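You operate a simulated robot arm through the tools that you are given. There is no shell and no other tool.

The job below is to be done with a simulated robot arm. You get a single attempt, and the scene is never put back.

## Task
Pull the cord up to the purple slider at 50 and clamp it.
Fine: open the clamp and set the purple slider to 50 first, pull with the orange slider, close the clamp; then the blue clip goes on the ledge by the clamp. The brake stays on.

It is judged by the outcome, as a careful person would: the job done as asked, and still so three seconds after it is handed in. It fails if anything else is knocked over, pushed out of place, dropped, spilled or broken.

## Robot
A 7-joint arm with a three-finger gripper, fixed in place. Base frame: the origin is at the foot of the arm, x ahead of it, y to its left, z up; the work surface is at about z = 81.2. Units: cm, degrees, N and s.
With the tool pointing down near the work surface it reaches from about 12 to 88 cm from the base axis. Its first joint turns from -166.0 to 166.0 degrees. Payload 2.94 kg.
Tool frame: the origin (TCP) lies between the finger pads and is the grasp point; the fingertips stand 3 cm ahead of it; z points along the fingers, y is the line along which they close. The gripper opens to 13.2 cm. The gripper's body begins 10.7 cm behind the TCP.
Orientation is that of the tool frame in the base frame, as [roll, pitch, yaw] about the fixed x, y, z axes, in that order (R = Rz(yaw) Ry(pitch) Rx(roll)). With the fingers straight down and closing along the base's y, the tool's x points along the base's -x, its y along +y and its z along -z.

## Interface
- The arm moves only by the tool drive_tool. Its argument "rows" is a list of rows, each a list of 7 numbers: the shift along the base's x, y, z in cm, then the turn, a rotation vector about the base's x, y, z in rad, then the opening in per cent of the stroke, from 0 (shut) to 100 (fully open). In form: [[tx, ty, tz, wx, wy, wz, gripper], ...]. A call has 1 to 20 rows; each row is the pose to reach, as a shift and turn from the pose commanded when the call began. Rows are played at 5 a second. More than 5 cm and 8.6 degrees between two rows, or a gripper value outside its range, and nothing of the call is played. A pose out of reach is approached as far as the arm can. The call stops where the force on the tool passes 90 N (or 10 N more than at its start, if that is more) or the arm is blocked; 0.2 s more then pass. Each finger halts on what it meets, pressing with about 30 N; the grip force reading is that of the motor and also rises with nothing between the fingers. The clock runs only during rows and for 0.2 s after the last one: add rows that repeat a pose to give the fingers time. It gives the time, the measured TCP pose, the force on the tool (base axes), the opening and the grip force at its end, in the units of the frame above (readings bear some noise), with the torque about the TCP (base axes, N m) and any sound that the robot's microphone picked up, and new pictures: "views" is both (left out), scene, wrist or none.
- Cameras (640 x 400 px; columns grow to the right, rows downward): "scene" is fixed at [22.02, 64.97, 136.94]; the picture's right is [-0.70, -0.71, 0.00], its down [-0.53, 0.52, -0.67] and it looks along [0.48, -0.47, -0.74] (base axes); focal length 245 px, centre (320, 200). "wrist" rides on the gripper at [7.2, 0.3, -14.4] in the tool frame; the picture's right is [-0.04, 1.00, 0.00], its down [-0.88, -0.04, -0.48] and it looks along [-0.48, -0.02, 0.88] (tool axes); focal length 256 px, centre (320, 200). There is no depth. A picture from a camera that has moved, and an enlarged one, comes with that camera's place and axes in the base frame and with its lens.
- raise_lower(by): slides the trunk up (or, below 0, down) by that many cm; the arm rides with it, the base frame stays. It gives what a move gives, with no picture.
- zoom(camera, box): a new picture of the part [left, top, right, bottom] of that camera's present view, enlarged. It takes no simulated time.
- sign_off(): hands the job in; it is judged then, once.

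Places have to be worked out from the pictures, the camera data and where the tool is seen. Open the gripper and draw the arm clear of the work before you hand the job in, unless the task says otherwise.

The tools are called after "Request:" by a JSON object that holds its "name" and its "arguments". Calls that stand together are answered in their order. drive_tool: Moves the arm, as the interface text tells. Its arguments: {"type":"object","properties":{"rows":{"type":"array"},"views":{"type":"string","enum":["both","scene","wrist","none"]}},"required":["rows"]} The other tools are called the same way: raise_lower (by) slides the trunk up or down; zoom (camera, box) takes an enlarged picture of a part of a camera's view; sign_off () hands the job in.

At the start:

```text
time_s: 0.0
position: [47.74, 18.72, 111.99]
tool_rot: [180.0, -0.1, 179.9]
contact_force: [0.7, 0.0, 0.5]
ft_torque: [0.03, 0.03, -0.03]
gripper_width: 13.19
grip_force: 0.2
trunk travel left (down, up): [-25.0, 29.0]
```

scene: 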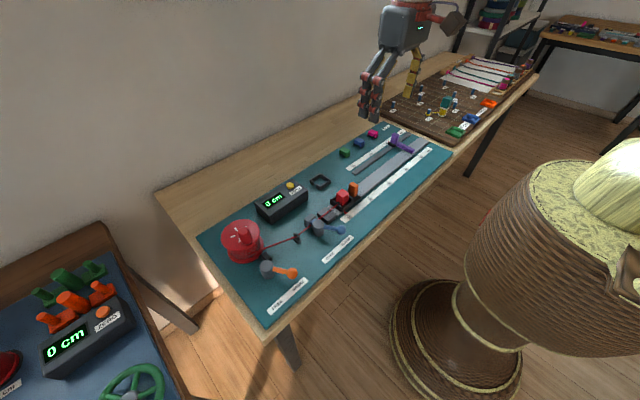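
wrist: 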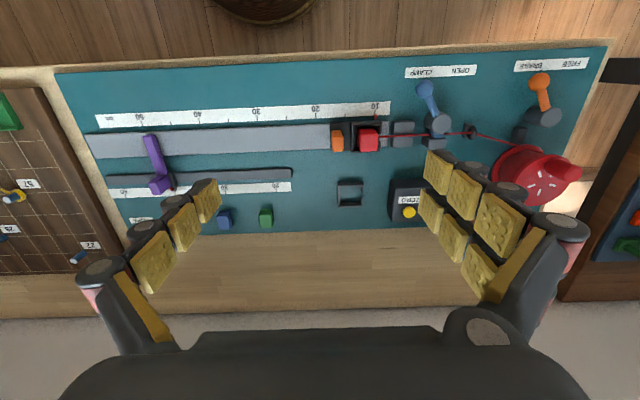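

The board shows a track with an orange/red slider at about 10, a purple stop on a second scale, a blue-handled clamp, an orange-handled brake, and clips beside an empty ledge. I'll zoom in to read the details before moving.

Request:
{"name": "zoom", "arguments": {"camera": "wrist", "box": [60, 40, 340, 230]}}

Request:
{"name": "zoom", "arguments": {"camera": "wrist", "box": [320, 40, 600, 230]}}

Request:
{"name": "zoom", "arguments": {"camera": "scene", "box": [190, 170, 370, 320]}}

Request:
{"name": "zoom", "arguments": {"camera": "scene", "box": [310, 110, 470, 220]}}

```text
2.11 times, centred on (200, 135) of wrist
camera zoom: at [40.61, 18.99, 126.35], right [0.04, 1.0, 0.0], down [0.88, -0.04, 0.48], along [0.48, -0.02, -0.88], focal length 539 px, centre (573, 337)
```

zoom: 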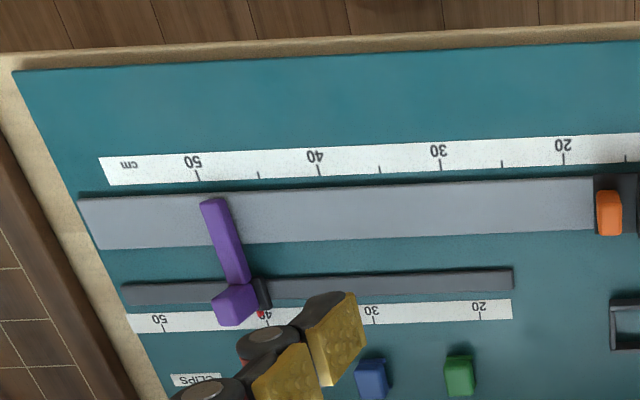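

```text
2.11 times, centred on (460, 135) of wrist
camera zoom: at [40.61, 18.99, 126.35], right [0.04, 1.0, 0.0], down [0.88, -0.04, 0.48], along [0.48, -0.02, -0.88], focal length 539 px, centre (25, 337)
```

zoom: 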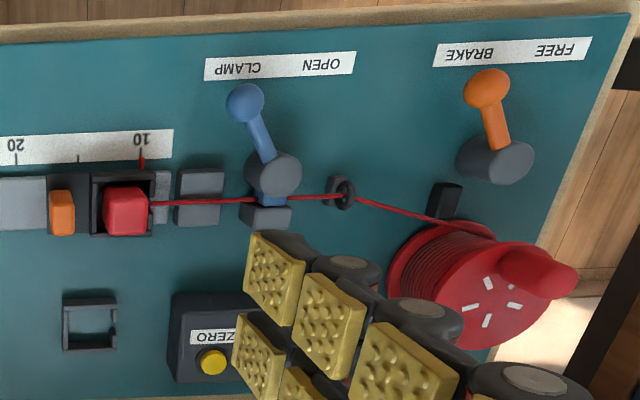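

```text
2.67 times, centred on (280, 245) of scene
camera zoom: at [22.02, 64.97, 136.94], right [-0.7, -0.71, 0.0], down [-0.53, 0.52, -0.67], along [0.48, -0.47, -0.74], focal length 654 px, centre (427, 80)
```

zoom: 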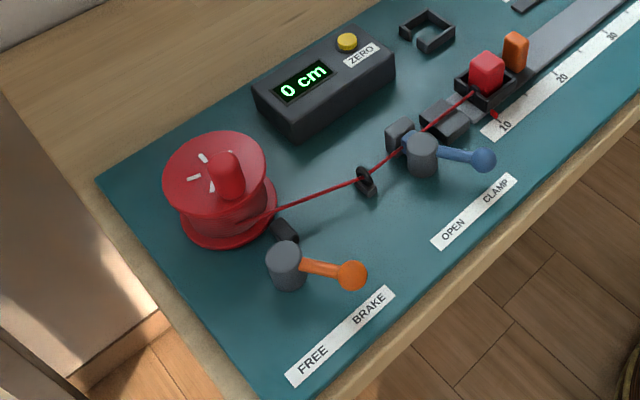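

```text
3.64 times, centred on (390, 165) of scene
camera zoom: at [22.02, 64.97, 136.94], right [-0.7, -0.71, 0.0], down [-0.53, 0.52, -0.67], along [0.48, -0.47, -0.74], focal length 891 px, centre (66, 327)
```

zoom: 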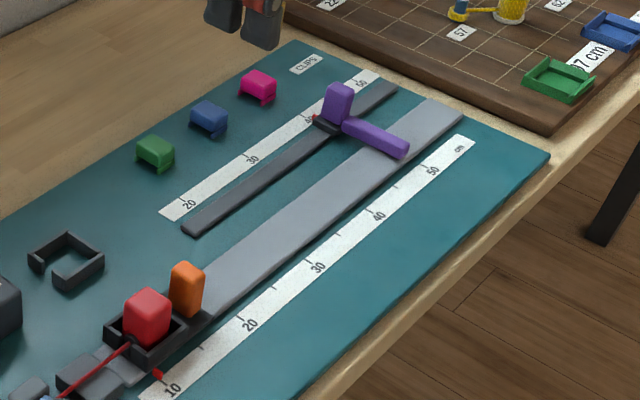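

The clamp lever's knob looks to be near (44.8, 34.8, 84), with its pivot near (50, 37.8); the lever points to CLAMP and the brake lever to BRAKE. I'll bring the tool above the clamp area for a closer look before touching anything.

Request:
{"name": "drive_tool", "arguments": {"rows": [[0, 2.5, -2.5, 0, 0, 0, 60], [-0.5, 5, -5, 0, 0, 0, 40], [-1, 7.5, -7.5, 0, 0, 0, 20], [-1.5, 10, -10, 0, 0, 0, 0], [-2, 12, -12, 0, 0, 0, 0], [-2.5, 14, -14, 0, 0, 0, 0], [-2.5, 14, -14, 0, 0, 0, 0]]}}

```text
time_s: 1.6
position: [45.03, 32.74, 98.13]
tool_rot: [-179.9, 0.0, 179.9]
contact_force: [0.3, 0.3, 0.7]
ft_torque: [-0.01, 0.01, 0.01]
gripper_width: 2.84
grip_force: 1.3
trunk travel left (down, up): [-25.0, 29.0]
camera wrist: at [38.1, 33.0, 112.47], right [0.04, 1.0, 0.0], down [0.88, -0.04, 0.48], along [0.47, -0.02, -0.88], focal length 256 px, centre (320, 200)
```

scene: 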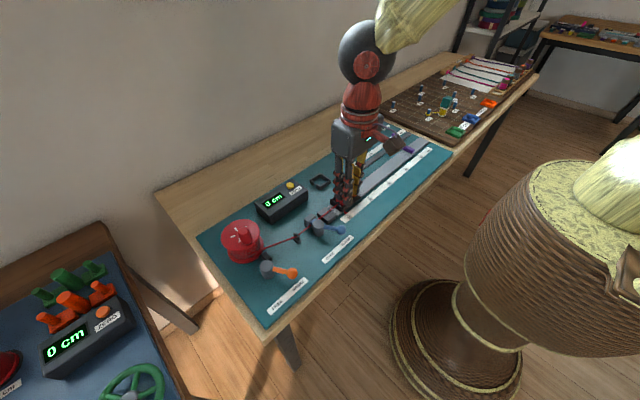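
wrist: 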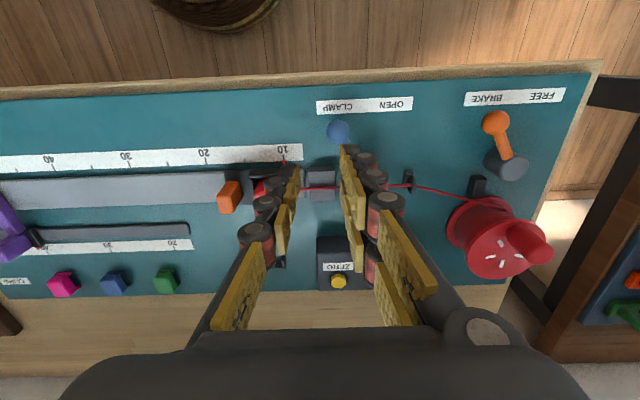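

The gripper is closing and nothing has been touched; the knob projects again to about (44.7, 34.7). I'll lower the closed fingers on its -y side, at about y = 31.2, without touching it.

Request:
{"name": "drive_tool", "arguments": {"rows": [[-0.2, -1.0, 0, 0, 0, 0, 0], [-0.3, -1.7, 0, 0, 0, 0, 0], [-0.3, -1.7, -3, 0, 0, 0, 0], [-0.3, -1.7, -6, 0, 0, 0, 0], [-0.3, -1.7, -8.5, 0, 0, 0, 0], [-0.3, -1.7, -10.5, 0, 0, 0, 0], [-0.3, -1.7, -11.8, 0, 0, 0, 0], [-0.3, -1.7, -12.2, 0, 0, 0, 0]]}}

```text
time_s: 3.4
position: [44.86, 31.06, 85.75]
tool_rot: [180.0, 0.0, -179.9]
contact_force: [0.4, -0.5, 0.5]
ft_torque: [-0.02, -0.01, 0.01]
gripper_width: 0.02
grip_force: 28.4
trunk travel left (down, up): [-25.0, 29.0]
camera wrist: at [37.83, 31.36, 100.15], right [0.04, 1.0, 0.0], down [0.88, -0.04, 0.48], along [0.47, -0.02, -0.88], focal length 256 px, centre (320, 200)
```

scene: 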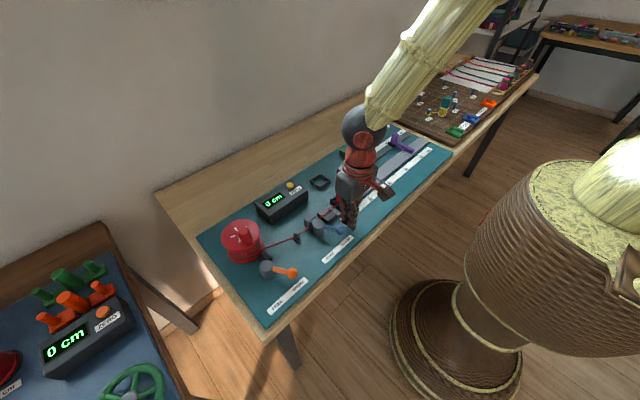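
wrist: 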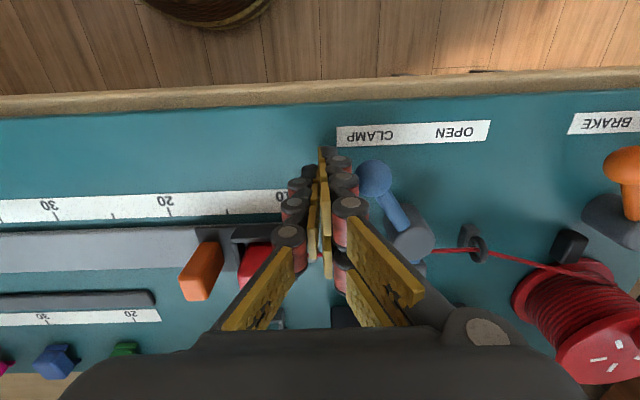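

The closed fingers stand beside the knob at (44.9, 34.8), and the OPEN label is centred at about y = 41. I'll push the knob slowly towards +y along its arc.

Request:
{"name": "drive_tool", "arguments": {"rows": [[0, 0.8, 0, 0, 0, 0, 0], [0, 1.5, 0, 0, 0, 0, 0], [-0.1, 2.0, 0, 0, 0, 0, 0], [-0.2, 2.5, 0, 0, 0, 0, 0], [-0.4, 3.0, 0, 0, 0, 0, 0], [-0.5, 3.5, 0, 0, 0, 0, 0], [-0.5, 4.0, 0, 0, 0, 0, 0], [-0.5, 4.5, 0, 0, 0, 0, 0], [-0.5, 5.0, 0, 0, 0, 0, 0], [-0.4, 5.5, 0, 0, 0, 0, 0], [-0.3, 6.0, 0, 0, 0, 0, 0], [-0.2, 6.5, 0, 0, 0, 0, 0], [-0.1, 7.0, 0, 0, 0, 0, 0], [0, 7.4, 0, 0, 0, 0, 0]]}}

```text
time_s: 6.4
position: [44.76, 38.19, 85.78]
tool_rot: [-179.8, -0.2, 179.9]
contact_force: [-5.0, -18.3, 5.3]
ft_torque: [-0.2, -0.03, -0.35]
gripper_width: 0.02
grip_force: 28.1
trunk travel left (down, up): [-25.0, 29.0]
camera wrist: at [37.74, 38.42, 100.12], right [0.05, 1.0, 0.0], down [0.88, -0.04, 0.47], along [0.47, -0.02, -0.88], focal length 256 px, centre (320, 200)
```

scene: 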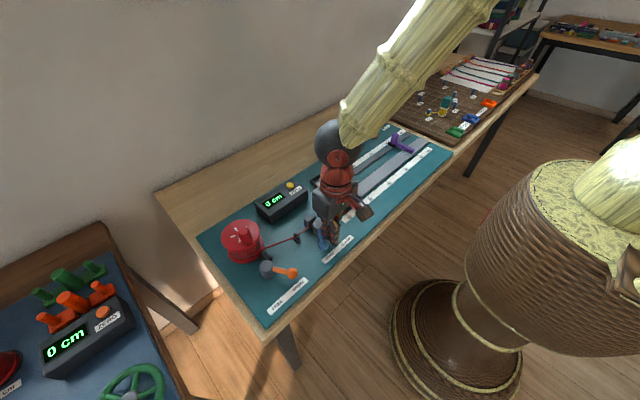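
wrist: 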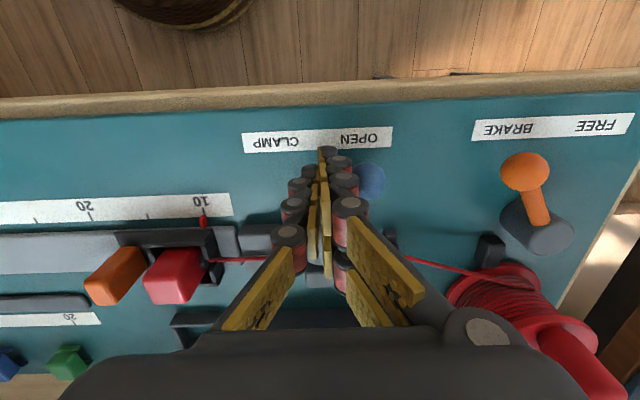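

The knob now sits at OPEN with about 18 N of resistance, so it looks to be at its stop. I'll back off towards -y and look to confirm.

Request:
{"name": "drive_tool", "arguments": {"rows": [[0, -0.5, 0, 0, 0, 0, 0], [0, -1.5, 0, 0, 0, 0, 0], [0, -2.5, 1, 0, 0, 0, 0], [0, -3.5, 4, 0, 0, 0, 0], [0, -4.5, 7, 0, 0, 0, 20], [0, -5.5, 10, 0, 0, 0, 40], [0, -5.5, 12, 0, 0, 0, 70], [0, -5.5, 12, 0, 0, 0, 100], [0, -5.5, 12, 0, 0, 0, 100], [0, -5.5, 12, 0, 0, 0, 100]]}}

```text
time_s: 8.6
position: [44.9, 33.02, 97.8]
tool_rot: [-180.0, 0.1, 180.0]
contact_force: [0.5, -0.7, -0.5]
ft_torque: [-0.06, -0.01, -0.02]
gripper_width: 8.98
grip_force: 0.0
trunk travel left (down, up): [-25.0, 29.0]
camera wrist: at [37.83, 33.26, 112.08], right [0.04, 1.0, 0.0], down [0.88, -0.04, 0.48], along [0.48, -0.02, -0.88], focal length 256 px, centre (320, 200)
```

scene: 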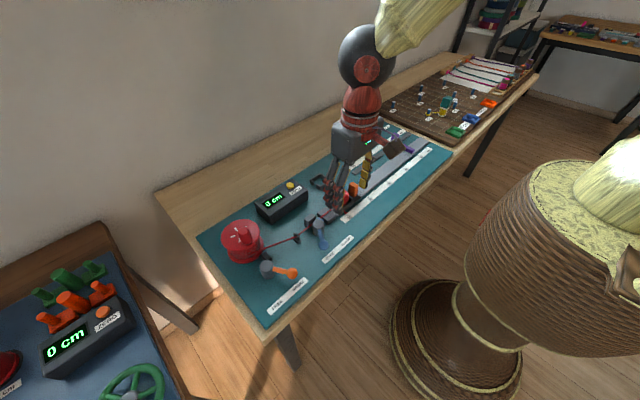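
wrist: 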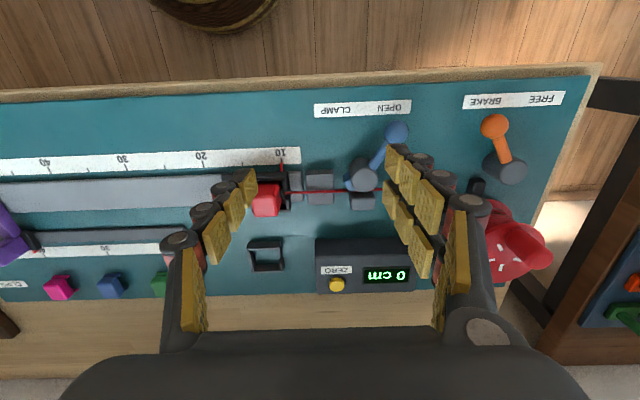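

Request:
{"name": "zoom", "arguments": {"camera": "scene", "box": [230, 160, 390, 270]}}

Request:
{"name": "zoom", "arguments": {"camera": "wrist", "box": [230, 80, 430, 300]}}

```text
3.64 times, centred on (310, 215) of scene
camera zoom: at [22.02, 64.97, 136.94], right [-0.7, -0.71, 0.0], down [-0.53, 0.52, -0.67], along [0.48, -0.47, -0.74], focal length 891 px, centre (356, 146)
```

zoom: 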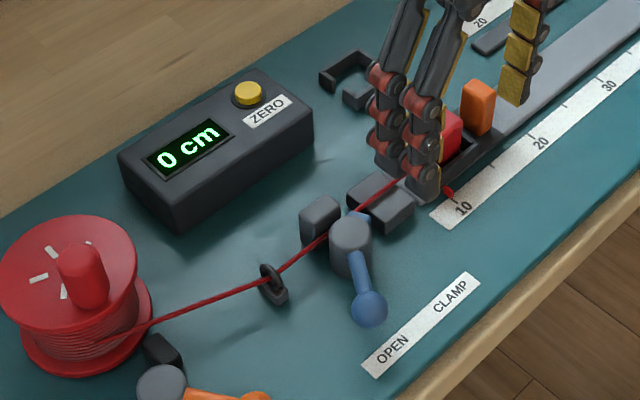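

```text
1.82 times, centred on (330, 190) of wrist
camera zoom: at [37.83, 33.26, 112.08], right [0.04, 1.0, 0.0], down [0.88, -0.04, 0.48], along [0.48, -0.02, -0.88], focal length 465 px, centre (302, 218)
```

zoom: 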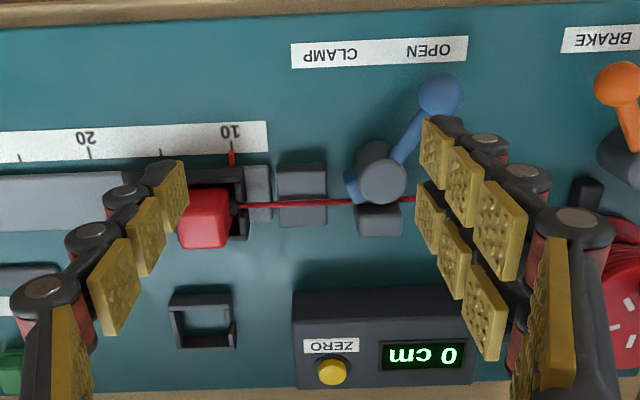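

The lever now points to OPEN, the blue jaw has swung off the cord, and the counter still reads 0 cm. Next I'll carry the open gripper over towards the purple slider for a closer look.

Request:
{"name": "drive_tool", "arguments": {"rows": [[0.5, -2, 0.5, 0, 0, 0, 100], [1.5, -5, 1.5, 0, 0, 0, 100], [2.5, -9, 2, 0, 0, 0, 100], [3.5, -13, 2, 0, 0, 0, 100], [4.5, -17, 2, 0, 0, 0, 100], [5.5, -21, 2, 0, 0, 0, 100], [6.5, -25, 2, 0, 0, 0, 100], [7.5, -29, 2, 0, 0, 0, 80], [8.5, -33, 2, 0, 0, 0, 60], [9.5, -37, 2, 0, 0, 0, 60], [10.5, -40, 2, 0, 0, 0, 60], [11, -42, 2, 0, 0, 0, 60], [11, -42, 2, 0, 0, 0, 60]]}}

```text
time_s: 11.4
position: [55.62, -8.82, 99.92]
tool_rot: [-180.0, 0.0, -180.0]
contact_force: [-0.1, -0.9, 0.6]
ft_torque: [-0.02, 0.01, -0.02]
gripper_width: 7.94
grip_force: 0.1
trunk travel left (down, up): [-25.0, 29.0]
camera wrist: at [48.68, -8.73, 114.16], right [0.04, 1.0, 0.0], down [0.88, -0.04, 0.48], along [0.48, -0.02, -0.88], focal length 256 px, centre (320, 200)
```

scene: 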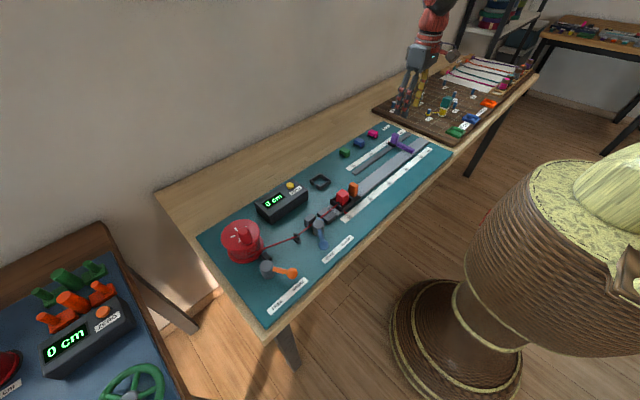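
wrist: 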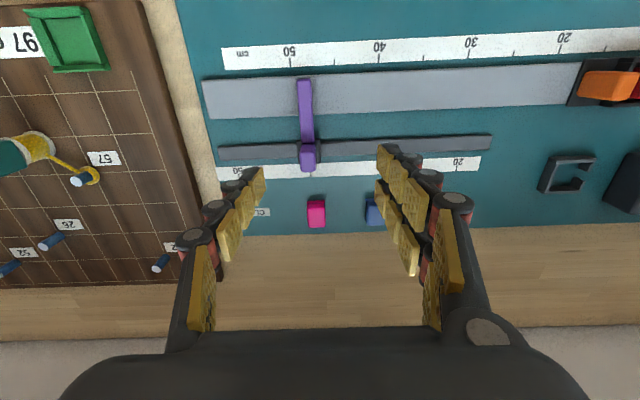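

I'm above the purple slider now; I'll zoom in on it and its scale to find the pointer and handle.

Request:
{"name": "zoom", "arguments": {"camera": "wrist", "box": [200, 40, 400, 240]}}

Request:
{"name": "zoom", "arguments": {"camera": "scene", "box": [330, 115, 460, 200]}}

```text
2.00 times, centred on (300, 140) of wrist
camera zoom: at [48.68, -8.73, 114.16], right [0.04, 1.0, 0.0], down [0.88, -0.04, 0.48], along [0.48, -0.02, -0.88], focal length 512 px, centre (360, 320)
```

zoom: 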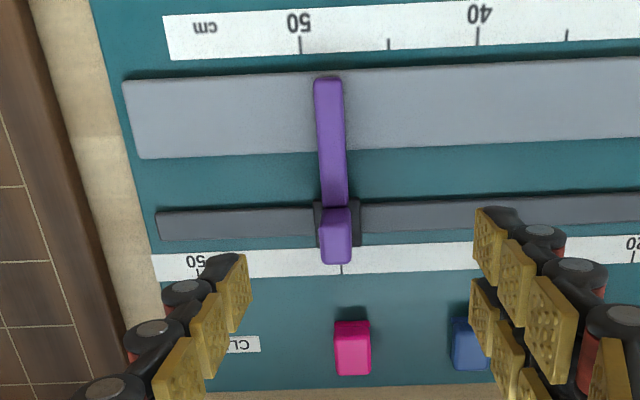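

```text
4.71 times, centred on (395, 158) of scene
camera zoom: at [22.02, 64.97, 136.94], right [-0.7, -0.71, 0.0], down [-0.53, 0.52, -0.67], along [0.48, -0.47, -0.74], focal length 1154 px, centre (-33, 400)
```

zoom: 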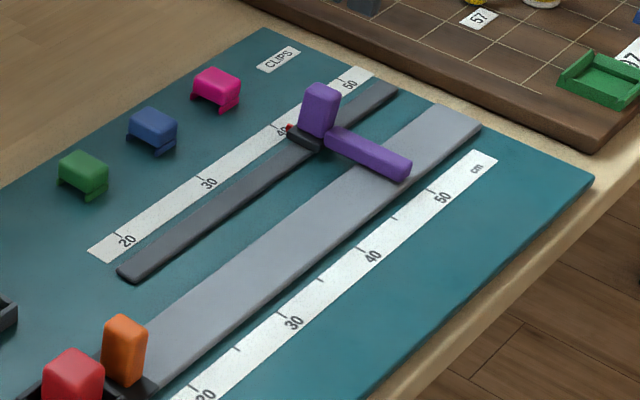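

The handle is centred near (58.5, -10.7) with its top at about z = 85.3, and the 50 tick on its scale is at about y = -20.5. I'll descend with the fingers straddling the handle along y, and stop before closing.

Request:
{"name": "drive_tool", "arguments": {"rows": [[1.5, -0.9, -1, 0, 0, 0, 45], [3.0, -1.9, -2, 0, 0, 0, 40], [3.0, -1.9, -5, 0, 0, 0, 40], [3.0, -1.9, -8, 0, 0, 0, 40], [3.0, -1.9, -10, 0, 0, 0, 40], [3.0, -1.9, -11, 0, 0, 0, 40]]}}

```text
time_s: 12.8
position: [58.91, -10.94, 88.76]
tool_rot: [180.0, 0.0, -180.0]
contact_force: [-0.2, -1.0, -0.6]
ft_torque: [-0.01, 0.02, 0.01]
gripper_width: 5.27
grip_force: 0.1
trunk travel left (down, up): [-25.0, 29.0]
camera wrist: at [51.88, -10.74, 103.2], right [0.04, 1.0, 0.0], down [0.88, -0.04, 0.48], along [0.47, -0.02, -0.88], focal length 256 px, centre (320, 200)
```

scene: 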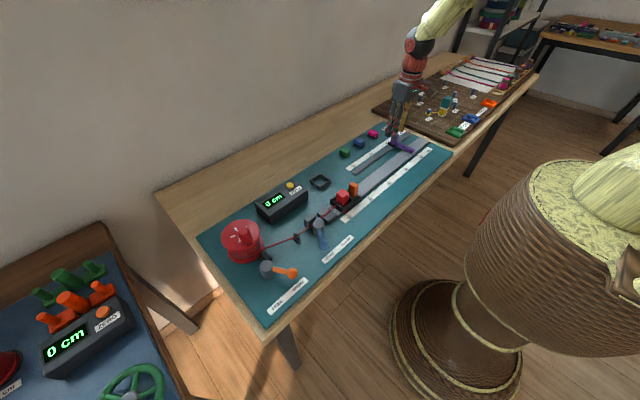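
wrist: 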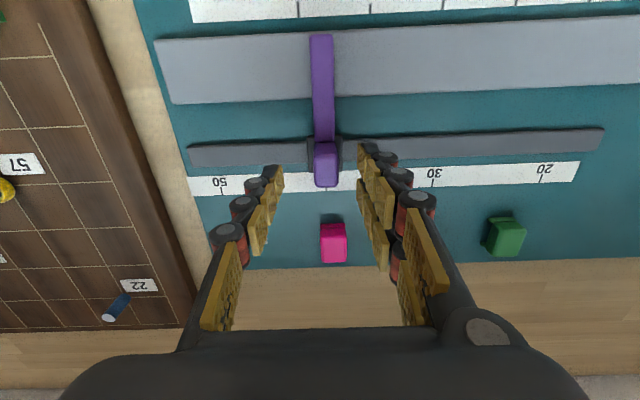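

The handle sits between the fingers at about (58.3, -10.65). I'll lower a little further and close on it, giving the fingers time.

Request:
{"name": "drive_tool", "arguments": {"rows": [[-0.3, 0.2, -1, 0, 0, 0, 40], [-0.5, 0.25, -2, 0, 0, 0, 40], [-0.5, 0.25, -2.2, 0, 0, 0, 30], [-0.5, 0.25, -2.2, 0, 0, 0, 15], [-0.5, 0.25, -2.2, 0, 0, 0, 5], [-0.5, 0.25, -2.2, 0, 0, 0, 5], [-0.5, 0.25, -2.2, 0, 0, 0, 5]]}}

```text
time_s: 14.4
position: [58.31, -10.55, 86.64]
tool_rot: [180.0, -0.1, -180.0]
contact_force: [1.5, 7.9, -4.2]
ft_torque: [0.21, -0.23, 0.04]
gripper_width: 1.77
grip_force: 35.8
trunk travel left (down, up): [-25.0, 29.0]
camera wrist: at [51.29, -10.4, 100.94], right [0.04, 1.0, 0.0], down [0.88, -0.04, 0.47], along [0.47, -0.02, -0.88], focal length 256 px, centre (320, 200)
```

scene: 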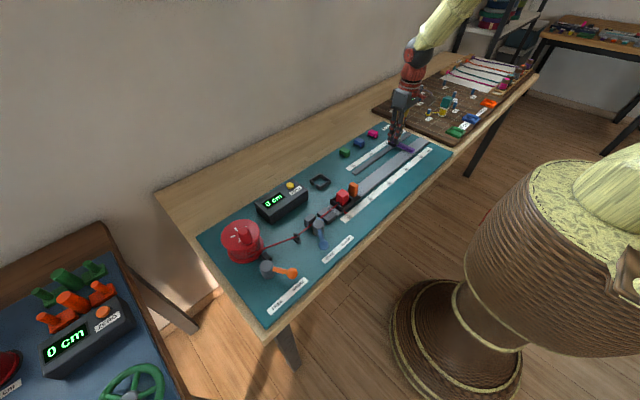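
wrist: 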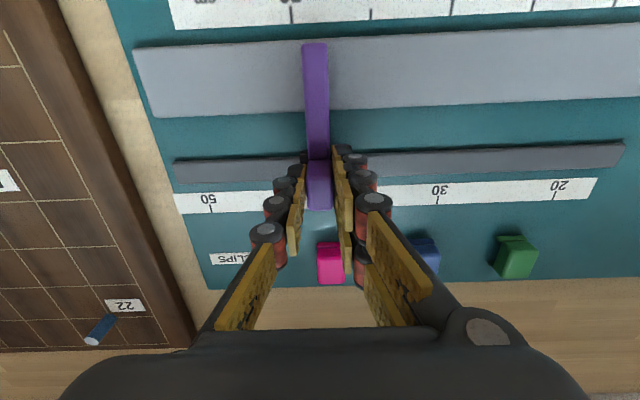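

The gripper holds the handle (gap 1.77 cm) with the TCP at y = -10.55. I'll slide it smoothly about 9.5 cm towards -y, just short of 50, and then check the reading.

Request:
{"name": "drive_tool", "arguments": {"rows": [[0, -0.5, 0, 0, 0, 0, 5], [0, -1.2, 0, 0, 0, 0, 5], [0, -2.0, 0, 0, 0, 0, 5], [0, -2.8, 0, 0, 0, 0, 5], [0, -3.6, 0, 0, 0, 0, 5], [0, -4.4, 0, 0, 0, 0, 5], [0, -5.2, 0, 0, 0, 0, 5], [0, -6.0, 0, 0, 0, 0, 5], [0, -6.8, 0, 0, 0, 0, 5], [0, -7.6, 0, 0, 0, 0, 5], [0, -8.4, 0, 0, 0, 0, 5], [0, -9.0, 0, 0, 0, 0, 5], [0, -9.4, 0, 0, 0, 0, 5], [0, -9.5, 0, 0, 0, 0, 5]]}}

Request:
{"name": "zoom", "arguments": {"camera": "scene", "box": [350, 115, 450, 180]}}

```text
time_s: 17.4
position: [58.32, -20.47, 86.53]
tool_rot: [-180.0, -0.1, 179.9]
contact_force: [-2.9, -5.7, -6.7]
ft_torque: [-0.25, 0.83, 0.13]
gripper_width: 1.73
grip_force: 42.7
trunk travel left (down, up): [-25.0, 29.0]
camera wrist: at [51.29, -20.15, 100.94], right [0.04, 1.0, 0.0], down [0.88, -0.04, 0.47], along [0.47, -0.02, -0.88], focal length 256 px, centre (320, 200)
```

scene: 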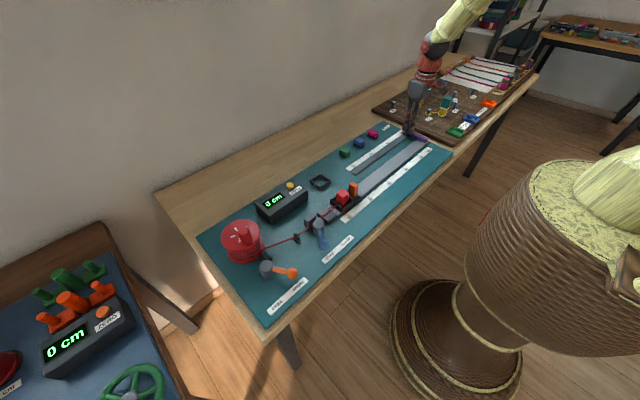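
wrist: 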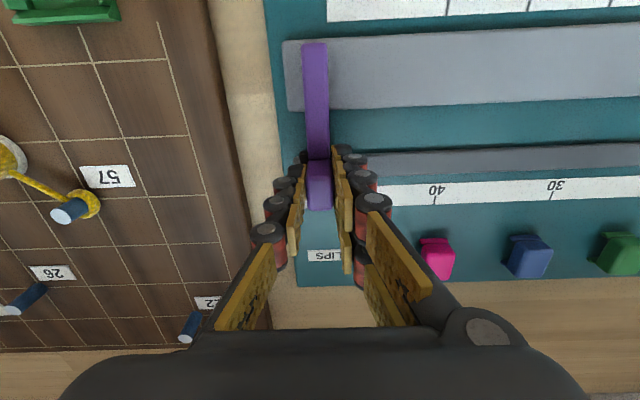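

```text
6.15 times, centred on (400, 148) of scene
camera zoom: at [22.02, 64.97, 136.94], right [-0.7, -0.71, 0.0], down [-0.53, 0.52, -0.67], along [0.48, -0.47, -0.74], focal length 1508 px, centre (-172, 523)
```

zoom: 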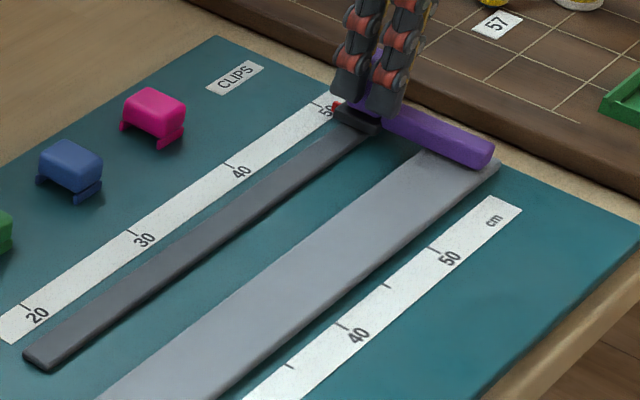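

The pointer looks close to 50, but this oblique view isn't precise enough. I'll release the handle, rise, and put the wrist camera directly above the pointer to read it without parallax.

Request:
{"name": "drive_tool", "arguments": {"rows": [[0, 0, 0, 0, 0, 0, 15], [0, 0, 0, 0, 0, 0, 30], [0, 0, 0, 0, 0, 0, 30], [0, 0, 1.5, 0, 0, 0, 30], [0, 0, 4, 0, 0, 0, 30], [1, 0, 7, 0, 0, 0, 30], [3, 0, 9, 0, 0, 0, 30], [6, 0, 10, 0, 0, 0, 30], [8.5, 0, 10, 0, 0, 0, 30], [10, 0, 10, 0, 0, 0, 30], [10, 0, 10, 0, 0, 0, 30]]}}

Request:
{"name": "zoom", "arguments": {"camera": "wrist", "box": [240, 0, 400, 100]}}

```text
time_s: 19.8
position: [68.45, -20.23, 96.58]
tool_rot: [180.0, 0.0, 180.0]
contact_force: [0.9, 0.4, -0.3]
ft_torque: [0.0, -0.02, 0.0]
gripper_width: 3.97
grip_force: 0.1
trunk travel left (down, up): [-25.0, 29.0]
camera wrist: at [61.31, -19.95, 110.95], right [0.04, 1.0, 0.0], down [0.88, -0.04, 0.48], along [0.47, -0.02, -0.88], focal length 256 px, centre (320, 200)
```

scene: 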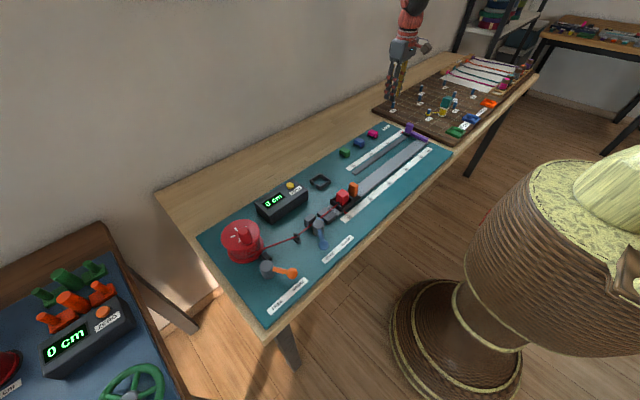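
wrist: 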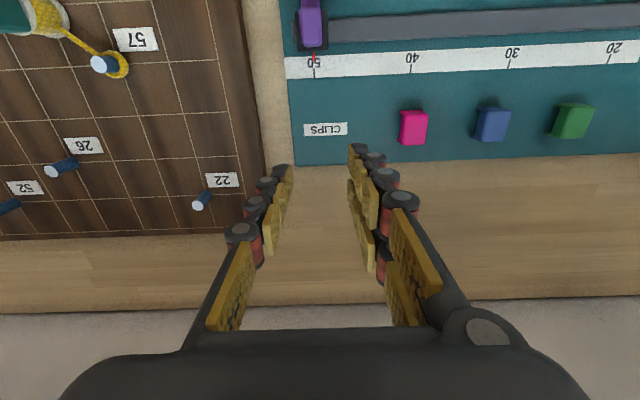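

```text
4.00 times, centred on (320, 50) of wrist
camera zoom: at [61.31, -19.95, 110.95], right [0.04, 1.0, 0.0], down [0.88, -0.04, 0.48], along [0.47, -0.02, -0.88], focal length 1024 px, centre (320, 800)
```

zoom: 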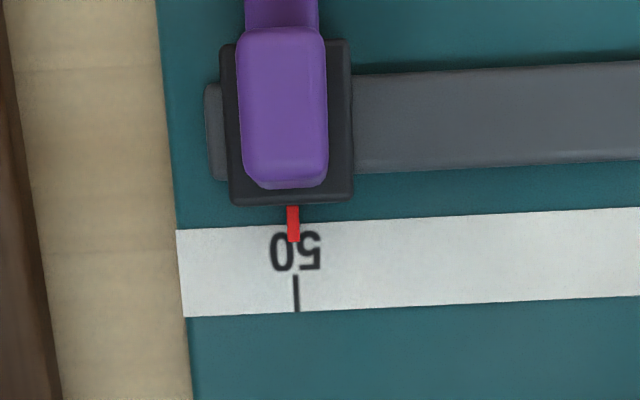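

Seen from directly above, the red pointer lines up with the 50 tick to within about 0.05 cm, so the purple slider is set. Next I'll move so the camera is over the orange slider and look at its carriage from above.

Request:
{"name": "drive_tool", "arguments": {"rows": [[-0.5, 2, 0.5, 0, 0, 0, 30], [-1.5, 6, 1, 0, 0, 0, 30], [-2.5, 10, 1, 0, 0, 0, 30], [-3.5, 14, 1, 0, 0, 0, 30], [-4.5, 18, 1, 0, 0, 0, 30], [-5.5, 22, 1, 0, 0, 0, 30], [-6.5, 26, 1, 0, 0, 0, 30], [-7.5, 30, 1, 0, 0, 0, 30], [-8.5, 34, 1, 0, 0, 0, 30], [-9, 38, 1, 0, 0, 0, 30], [-9.5, 41, 1, 0, 0, 0, 30], [-9.5, 42, 1, 0, 0, 0, 30], [-9.5, 42, 1, 0, 0, 0, 30]]}}

Request:
{"name": "zoom", "arguments": {"camera": "wrist", "box": [240, 0, 480, 150]}}

Request:
{"name": "zoom", "arguments": {"camera": "scene", "box": [290, 165, 390, 230]}}

```text
time_s: 22.6
position: [58.9, 21.73, 97.67]
tool_rot: [179.9, 0.1, 179.8]
contact_force: [0.1, -0.2, 0.0]
ft_torque: [0.01, -0.02, -0.01]
gripper_width: 3.95
grip_force: 0.0
trunk travel left (down, up): [-25.0, 29.0]
camera wrist: at [51.88, 22.0, 111.99], right [0.04, 1.0, 0.0], down [0.88, -0.04, 0.48], along [0.47, -0.02, -0.88], focal length 256 px, centre (320, 200)
```

scene: 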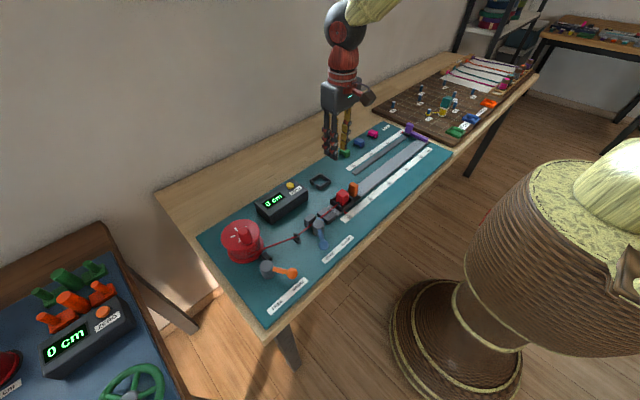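
wrist: 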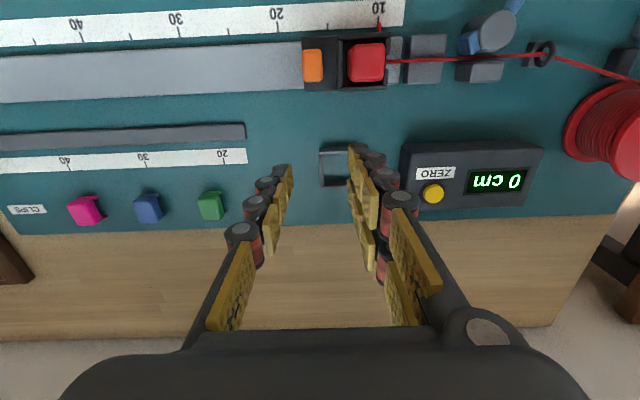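

```text
2.67 times, centred on (360, 75) of wrist
camera zoom: at [51.88, 22.0, 111.99], right [0.04, 1.0, 0.0], down [0.88, -0.04, 0.48], along [0.47, -0.02, -0.88], focal length 683 px, centre (213, 533)
```

zoom: 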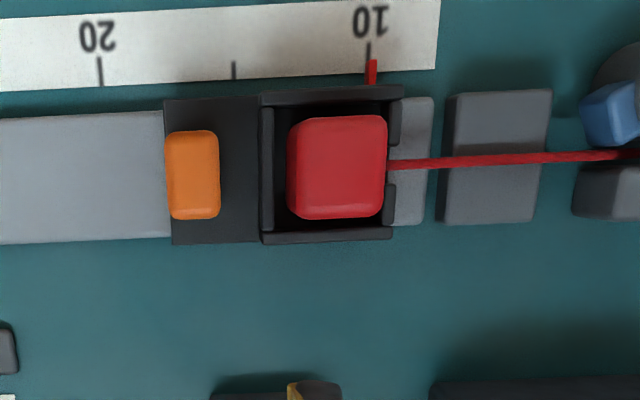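

```text
6.15 times, centred on (340, 198) of scene
camera zoom: at [22.02, 64.97, 136.94], right [-0.7, -0.71, 0.0], down [-0.53, 0.52, -0.67], along [0.48, -0.47, -0.74], focal length 1508 px, centre (197, 215)
```

zoom: 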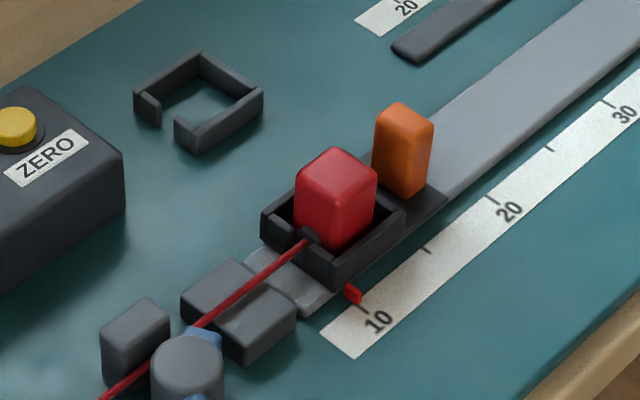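

From above, the orange grip is about 1.75 cm (y) by 2.7 cm (x), centred at about (52.0, 21.3) at the front edge of the carriage, which also carries the red cord-end block. Fingers on its -y side would hit the purple arm, so I'll turn the tool 90° and grip it on its x faces.

Request:
{"name": "drive_tool", "arguments": {"rows": [[-0.7, 0, 0, 0, 0, -0.1428, 40], [-1.4, -0.1, 0, 0, 0, -0.2856, 45], [-2.1, -0.1, 0, 0, 0, -0.4284, 45], [-2.8, -0.2, 0, 0, 0, -0.5712, 45], [-3.5, -0.2, 0, 0, 0, -0.714, 45], [-4.2, -0.3, 0, 0, 0, -0.8568, 45], [-4.9, -0.3, 0, 0, 0, -0.9996, 45], [-5.6, -0.4, 0, 0, 0, -1.1424, 45], [-6.2, -0.4, 0, 0, 0, -1.2852, 45], [-6.6, -0.4, 0, 0, 0, -1.428, 45], [-6.9, -0.4, 0, 0, 0, -1.5708, 45], [-6.9, -0.4, 0, 0, 0, -1.5708, 45], [-6.9, -0.4, 0, 0, 0, -1.5708, 45]]}}

```text
time_s: 25.4
position: [51.84, 21.38, 97.52]
tool_rot: [180.0, -0.1, 90.0]
contact_force: [-0.2, -0.8, 1.1]
ft_torque: [0.02, 0.01, 0.02]
gripper_width: 5.96
grip_force: 0.1
trunk travel left (down, up): [-25.0, 29.0]
camera wrist: at [52.44, 28.55, 111.92], right [1.0, -0.04, 0.0], down [-0.04, -0.88, 0.48], along [-0.02, -0.48, -0.88], focal length 256 px, centre (320, 200)
```

scene: 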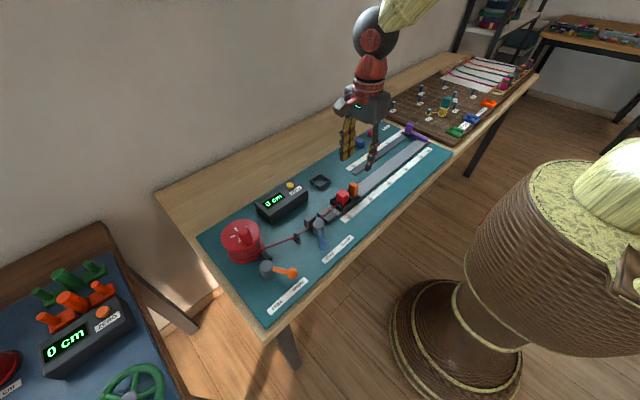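
wrist: 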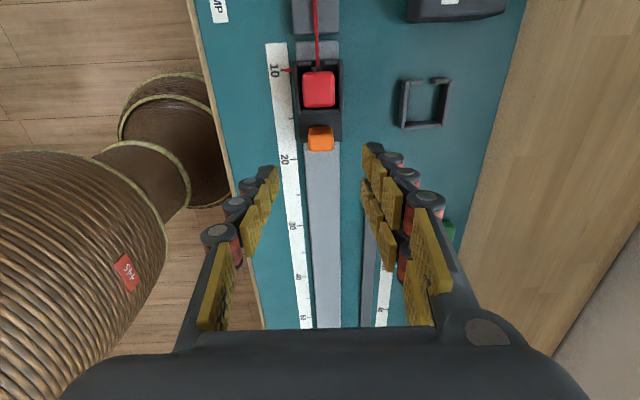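

The tool is turned, with the orange grip ahead between the finger lines. I'll zoom in to centre the grasp.

Request:
{"name": "zoom", "arguments": {"camera": "wrist", "box": [240, 40, 400, 180]}}

```text
2.86 times, centred on (320, 110) of wrist
camera zoom: at [52.44, 28.55, 111.92], right [1.0, -0.04, 0.0], down [-0.04, -0.88, 0.48], along [-0.02, -0.48, -0.88], focal length 731 px, centre (320, 457)
```

zoom: 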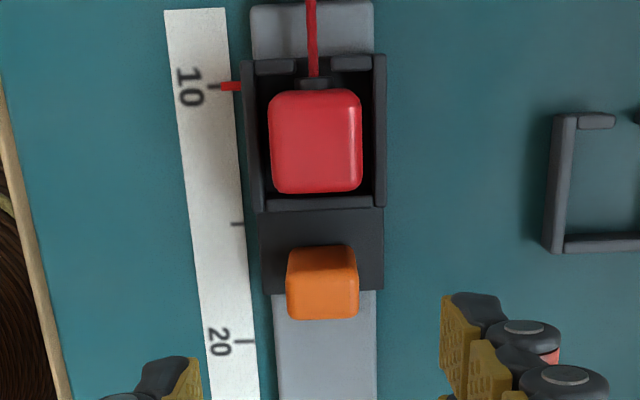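

The grip centre comes out at about (52.15, 21.2). I'll descend with the fingers straddling it along x, and check before closing.

Request:
{"name": "drive_tool", "arguments": {"rows": [[0.3, -0.1, -2, 0, 0, 0, 45], [0.3, -0.1, -5, 0, 0, 0, 45], [0.3, -0.1, -7.5, 0, 0, 0, 45], [0.3, -0.1, -9, 0, 0, 0, 45], [0.3, -0.1, -9.7, 0, 0, 0, 45], [0.3, -0.1, -9.7, 0, 0, 0, 45]]}}

Request:
{"name": "zoom", "arguments": {"camera": "scene", "box": [290, 145, 400, 235]}}

```text
time_s: 26.8
position: [52.26, 21.21, 87.96]
tool_rot: [180.0, 0.0, 90.0]
contact_force: [1.1, 0.5, 0.0]
ft_torque: [0.01, 0.01, 0.04]
gripper_width: 5.93
grip_force: 0.2
trunk travel left (down, up): [-25.0, 29.0]
camera wrist: at [52.66, 28.41, 102.31], right [1.0, -0.04, 0.0], down [-0.04, -0.88, 0.48], along [-0.02, -0.48, -0.88], focal length 256 px, centre (320, 200)
```

scene: 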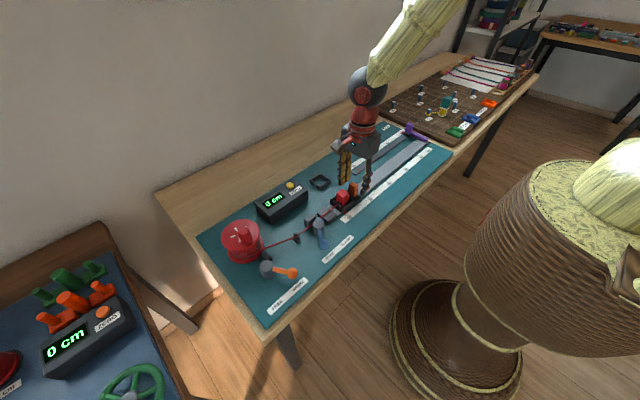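
wrist: 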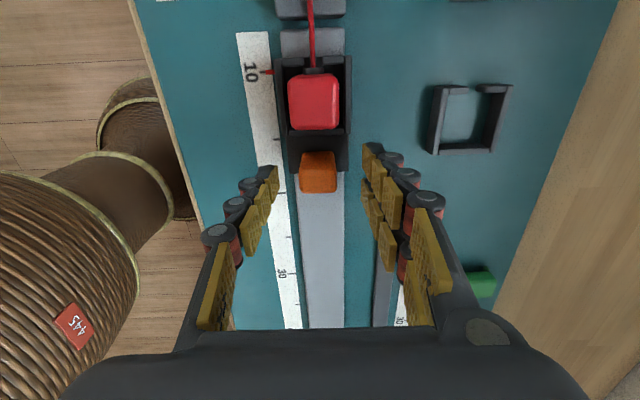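

```text
4.44 times, centred on (345, 190) of scene
camera zoom: at [22.02, 64.97, 136.94], right [-0.7, -0.71, 0.0], down [-0.53, 0.52, -0.67], along [0.48, -0.47, -0.74], focal length 1090 px, centre (209, 244)
```

zoom: 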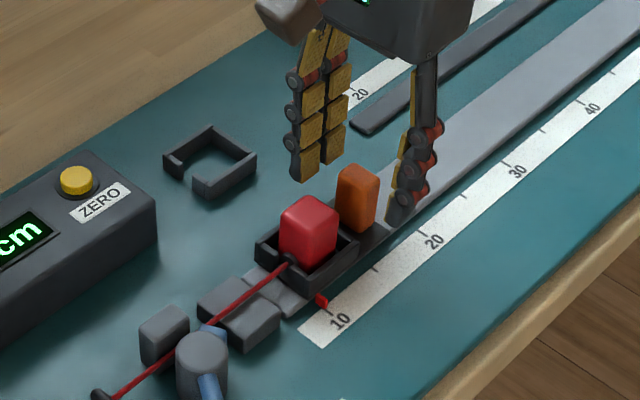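

The fingers look bulkier in the pictures than the stated 1.8 by 1 cm, so before closing I'll look closely at where their tips actually are.

Request:
{"name": "zoom", "arguments": {"camera": "wrist", "box": [190, 120, 450, 280]}}

Request:
{"name": "zoom", "arguments": {"camera": "scene", "box": [330, 130, 410, 200]}}

```text
2.46 times, centred on (320, 200) of wrist
camera zoom: at [52.66, 28.41, 102.31], right [1.0, -0.04, 0.0], down [-0.04, -0.88, 0.48], along [-0.02, -0.48, -0.88], focal length 630 px, centre (320, 200)
```

zoom: 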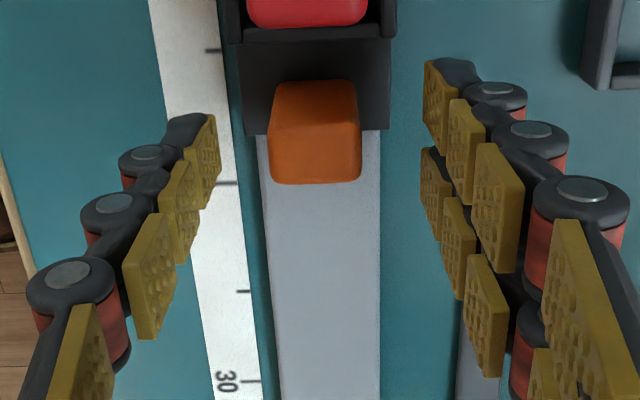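

```text
5.71 times, centred on (370, 165) of scene
camera zoom: at [22.02, 64.97, 136.94], right [-0.7, -0.71, 0.0], down [-0.53, 0.52, -0.67], along [0.48, -0.47, -0.74], focal length 1401 px, centre (34, 400)
```

zoom: 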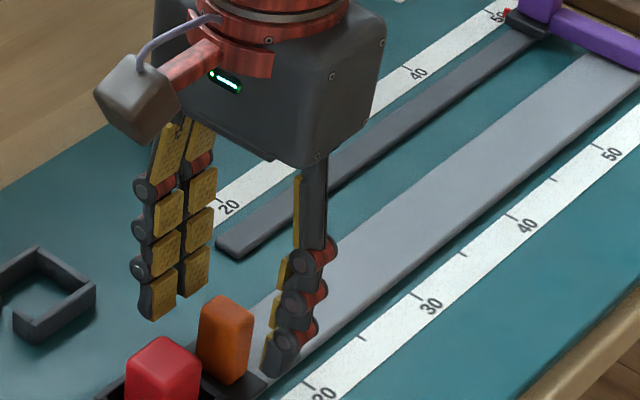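

The hand has a single thumb on one side and two finger columns on the other, about 3.4 cm wide overall. The orange grip's top is near z = 86.5 and the purple arm's top near z = 83.3. If I grip with the tips at about z = 84.5, slightly towards +y, they'll clear both the purple arm and the cup.

Request:
{"name": "drive_tool", "arguments": {"rows": [[0, 0.2, -0.2, 0, 0, 0, 45], [0, 0.3, -0.4, 0, 0, 0, 35], [0, 0.3, -0.4, 0, 0, 0, 25], [0, 0.3, -0.4, 0, 0, 0, 15], [0, 0.3, -0.4, 0, 0, 0, 8], [0, 0.3, -0.4, 0, 0, 0, 8], [0, 0.3, -0.4, 0, 0, 0, 8]]}}

Request:
{"name": "zoom", "arguments": {"camera": "scene", "box": [300, 145, 400, 225]}}

Request:
{"name": "zoom", "arguments": {"camera": "wrist", "box": [230, 40, 430, 240]}}

```text
time_s: 28.4
position: [52.06, 21.66, 87.53]
tool_rot: [-179.9, 0.1, 90.0]
contact_force: [-13.7, 1.1, -1.1]
ft_torque: [-0.09, 0.46, 0.04]
gripper_width: 2.52
grip_force: 43.6
trunk travel left (down, up): [-25.0, 29.0]
camera wrist: at [52.57, 28.75, 101.81], right [1.0, -0.04, 0.0], down [-0.04, -0.88, 0.48], along [-0.02, -0.48, -0.88], focal length 256 px, centre (320, 200)
```

scene: 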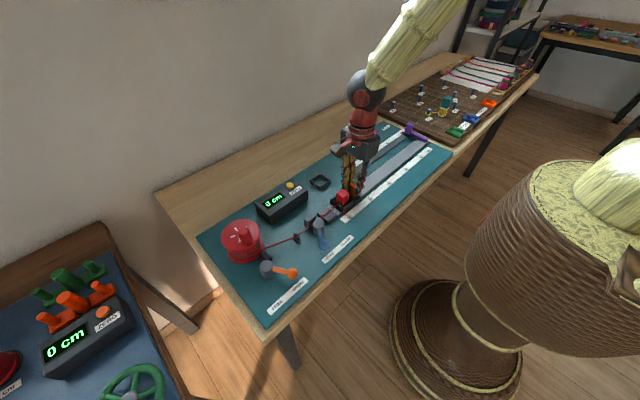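
wrist: 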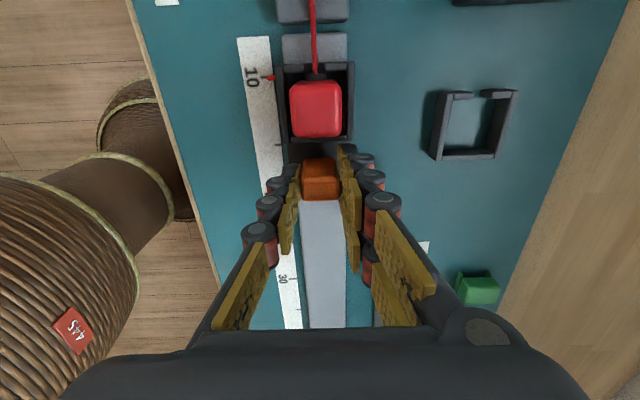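

```text
5.00 times, centred on (350, 185) of scene
camera zoom: at [22.02, 64.97, 136.94], right [-0.7, -0.71, 0.0], down [-0.53, 0.52, -0.67], along [0.48, -0.47, -0.74], focal length 1226 px, centre (170, 275)
```

zoom: 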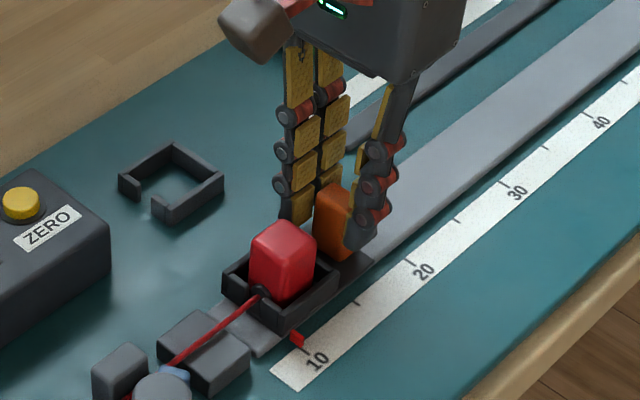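

```text
2.00 times, centred on (330, 140) of wrist
camera zoom: at [52.57, 28.75, 101.81], right [1.0, -0.04, 0.0], down [-0.04, -0.88, 0.48], along [-0.02, -0.48, -0.88], focal length 512 px, centre (300, 320)
```

zoom: 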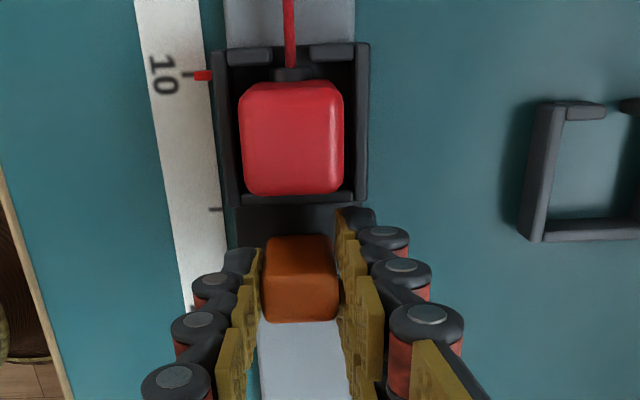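

The grip is firm on the orange slider (gap 2.52 cm) and the tips clear the cup. I'll begin pulling slowly towards -y over a short stretch to see how much the cord resists.

Request:
{"name": "drive_tool", "arguments": {"rows": [[-0.05, -0.3, 0, 0, 0, 0, 8], [-0.1, -0.8, 0, 0, 0, 0, 8], [-0.1, -1.4, 0, 0, 0, 0, 8], [-0.1, -2.0, 0, 0, 0, 0, 8], [-0.1, -2.6, 0, 0, 0, 0, 8], [-0.1, -3.2, 0, 0, 0, 0, 8], [-0.1, -3.8, 0, 0, 0, 0, 8], [-0.1, -4.4, 0, 0, 0, 0, 8], [-0.1, -5.0, 0, 0, 0, 0, 8]]}}

Request:
{"name": "zoom", "arguments": {"camera": "scene", "box": [220, 145, 400, 285]}}

```text
time_s: 30.4
position: [52.09, 16.51, 87.46]
tool_rot: [-180.0, 0.1, 90.0]
contact_force: [-14.0, 3.5, -3.3]
ft_torque: [0.47, 0.36, 0.07]
gripper_width: 2.53
grip_force: 45.0
trunk travel left (down, up): [-25.0, 29.0]
camera wrist: at [52.54, 23.72, 101.81], right [1.0, -0.04, 0.0], down [-0.04, -0.88, 0.48], along [-0.02, -0.48, -0.88], focal length 256 px, centre (320, 200)
```

scene: 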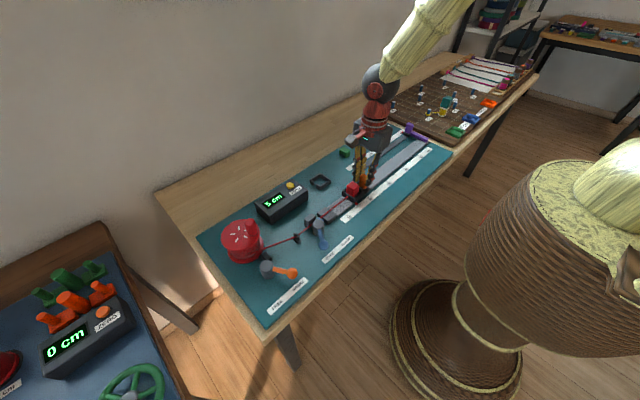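
wrist: 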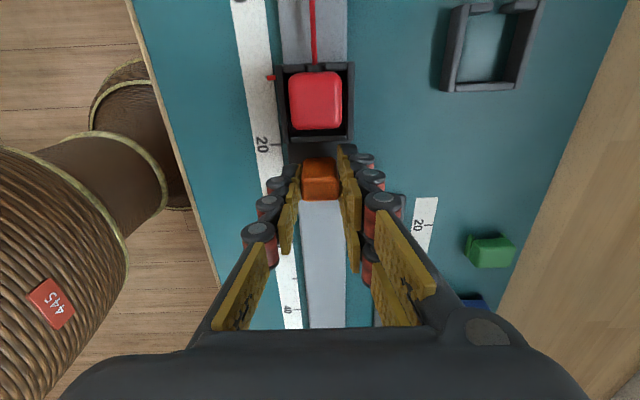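

```text
2.86 times, centred on (310, 215) of scene
camera zoom: at [22.02, 64.97, 136.94], right [-0.7, -0.71, 0.0], down [-0.53, 0.52, -0.67], along [0.48, -0.47, -0.74], focal length 700 px, centre (349, 157)
```

zoom: 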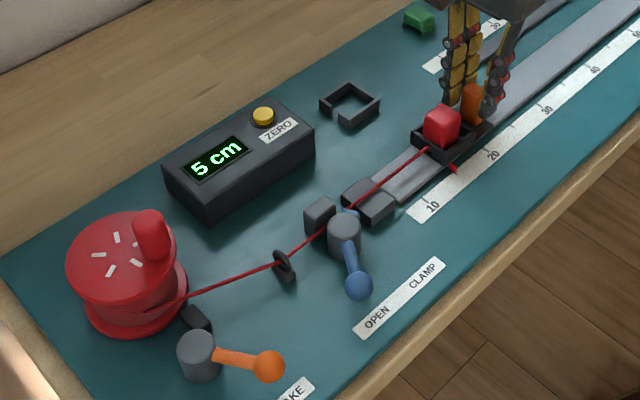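

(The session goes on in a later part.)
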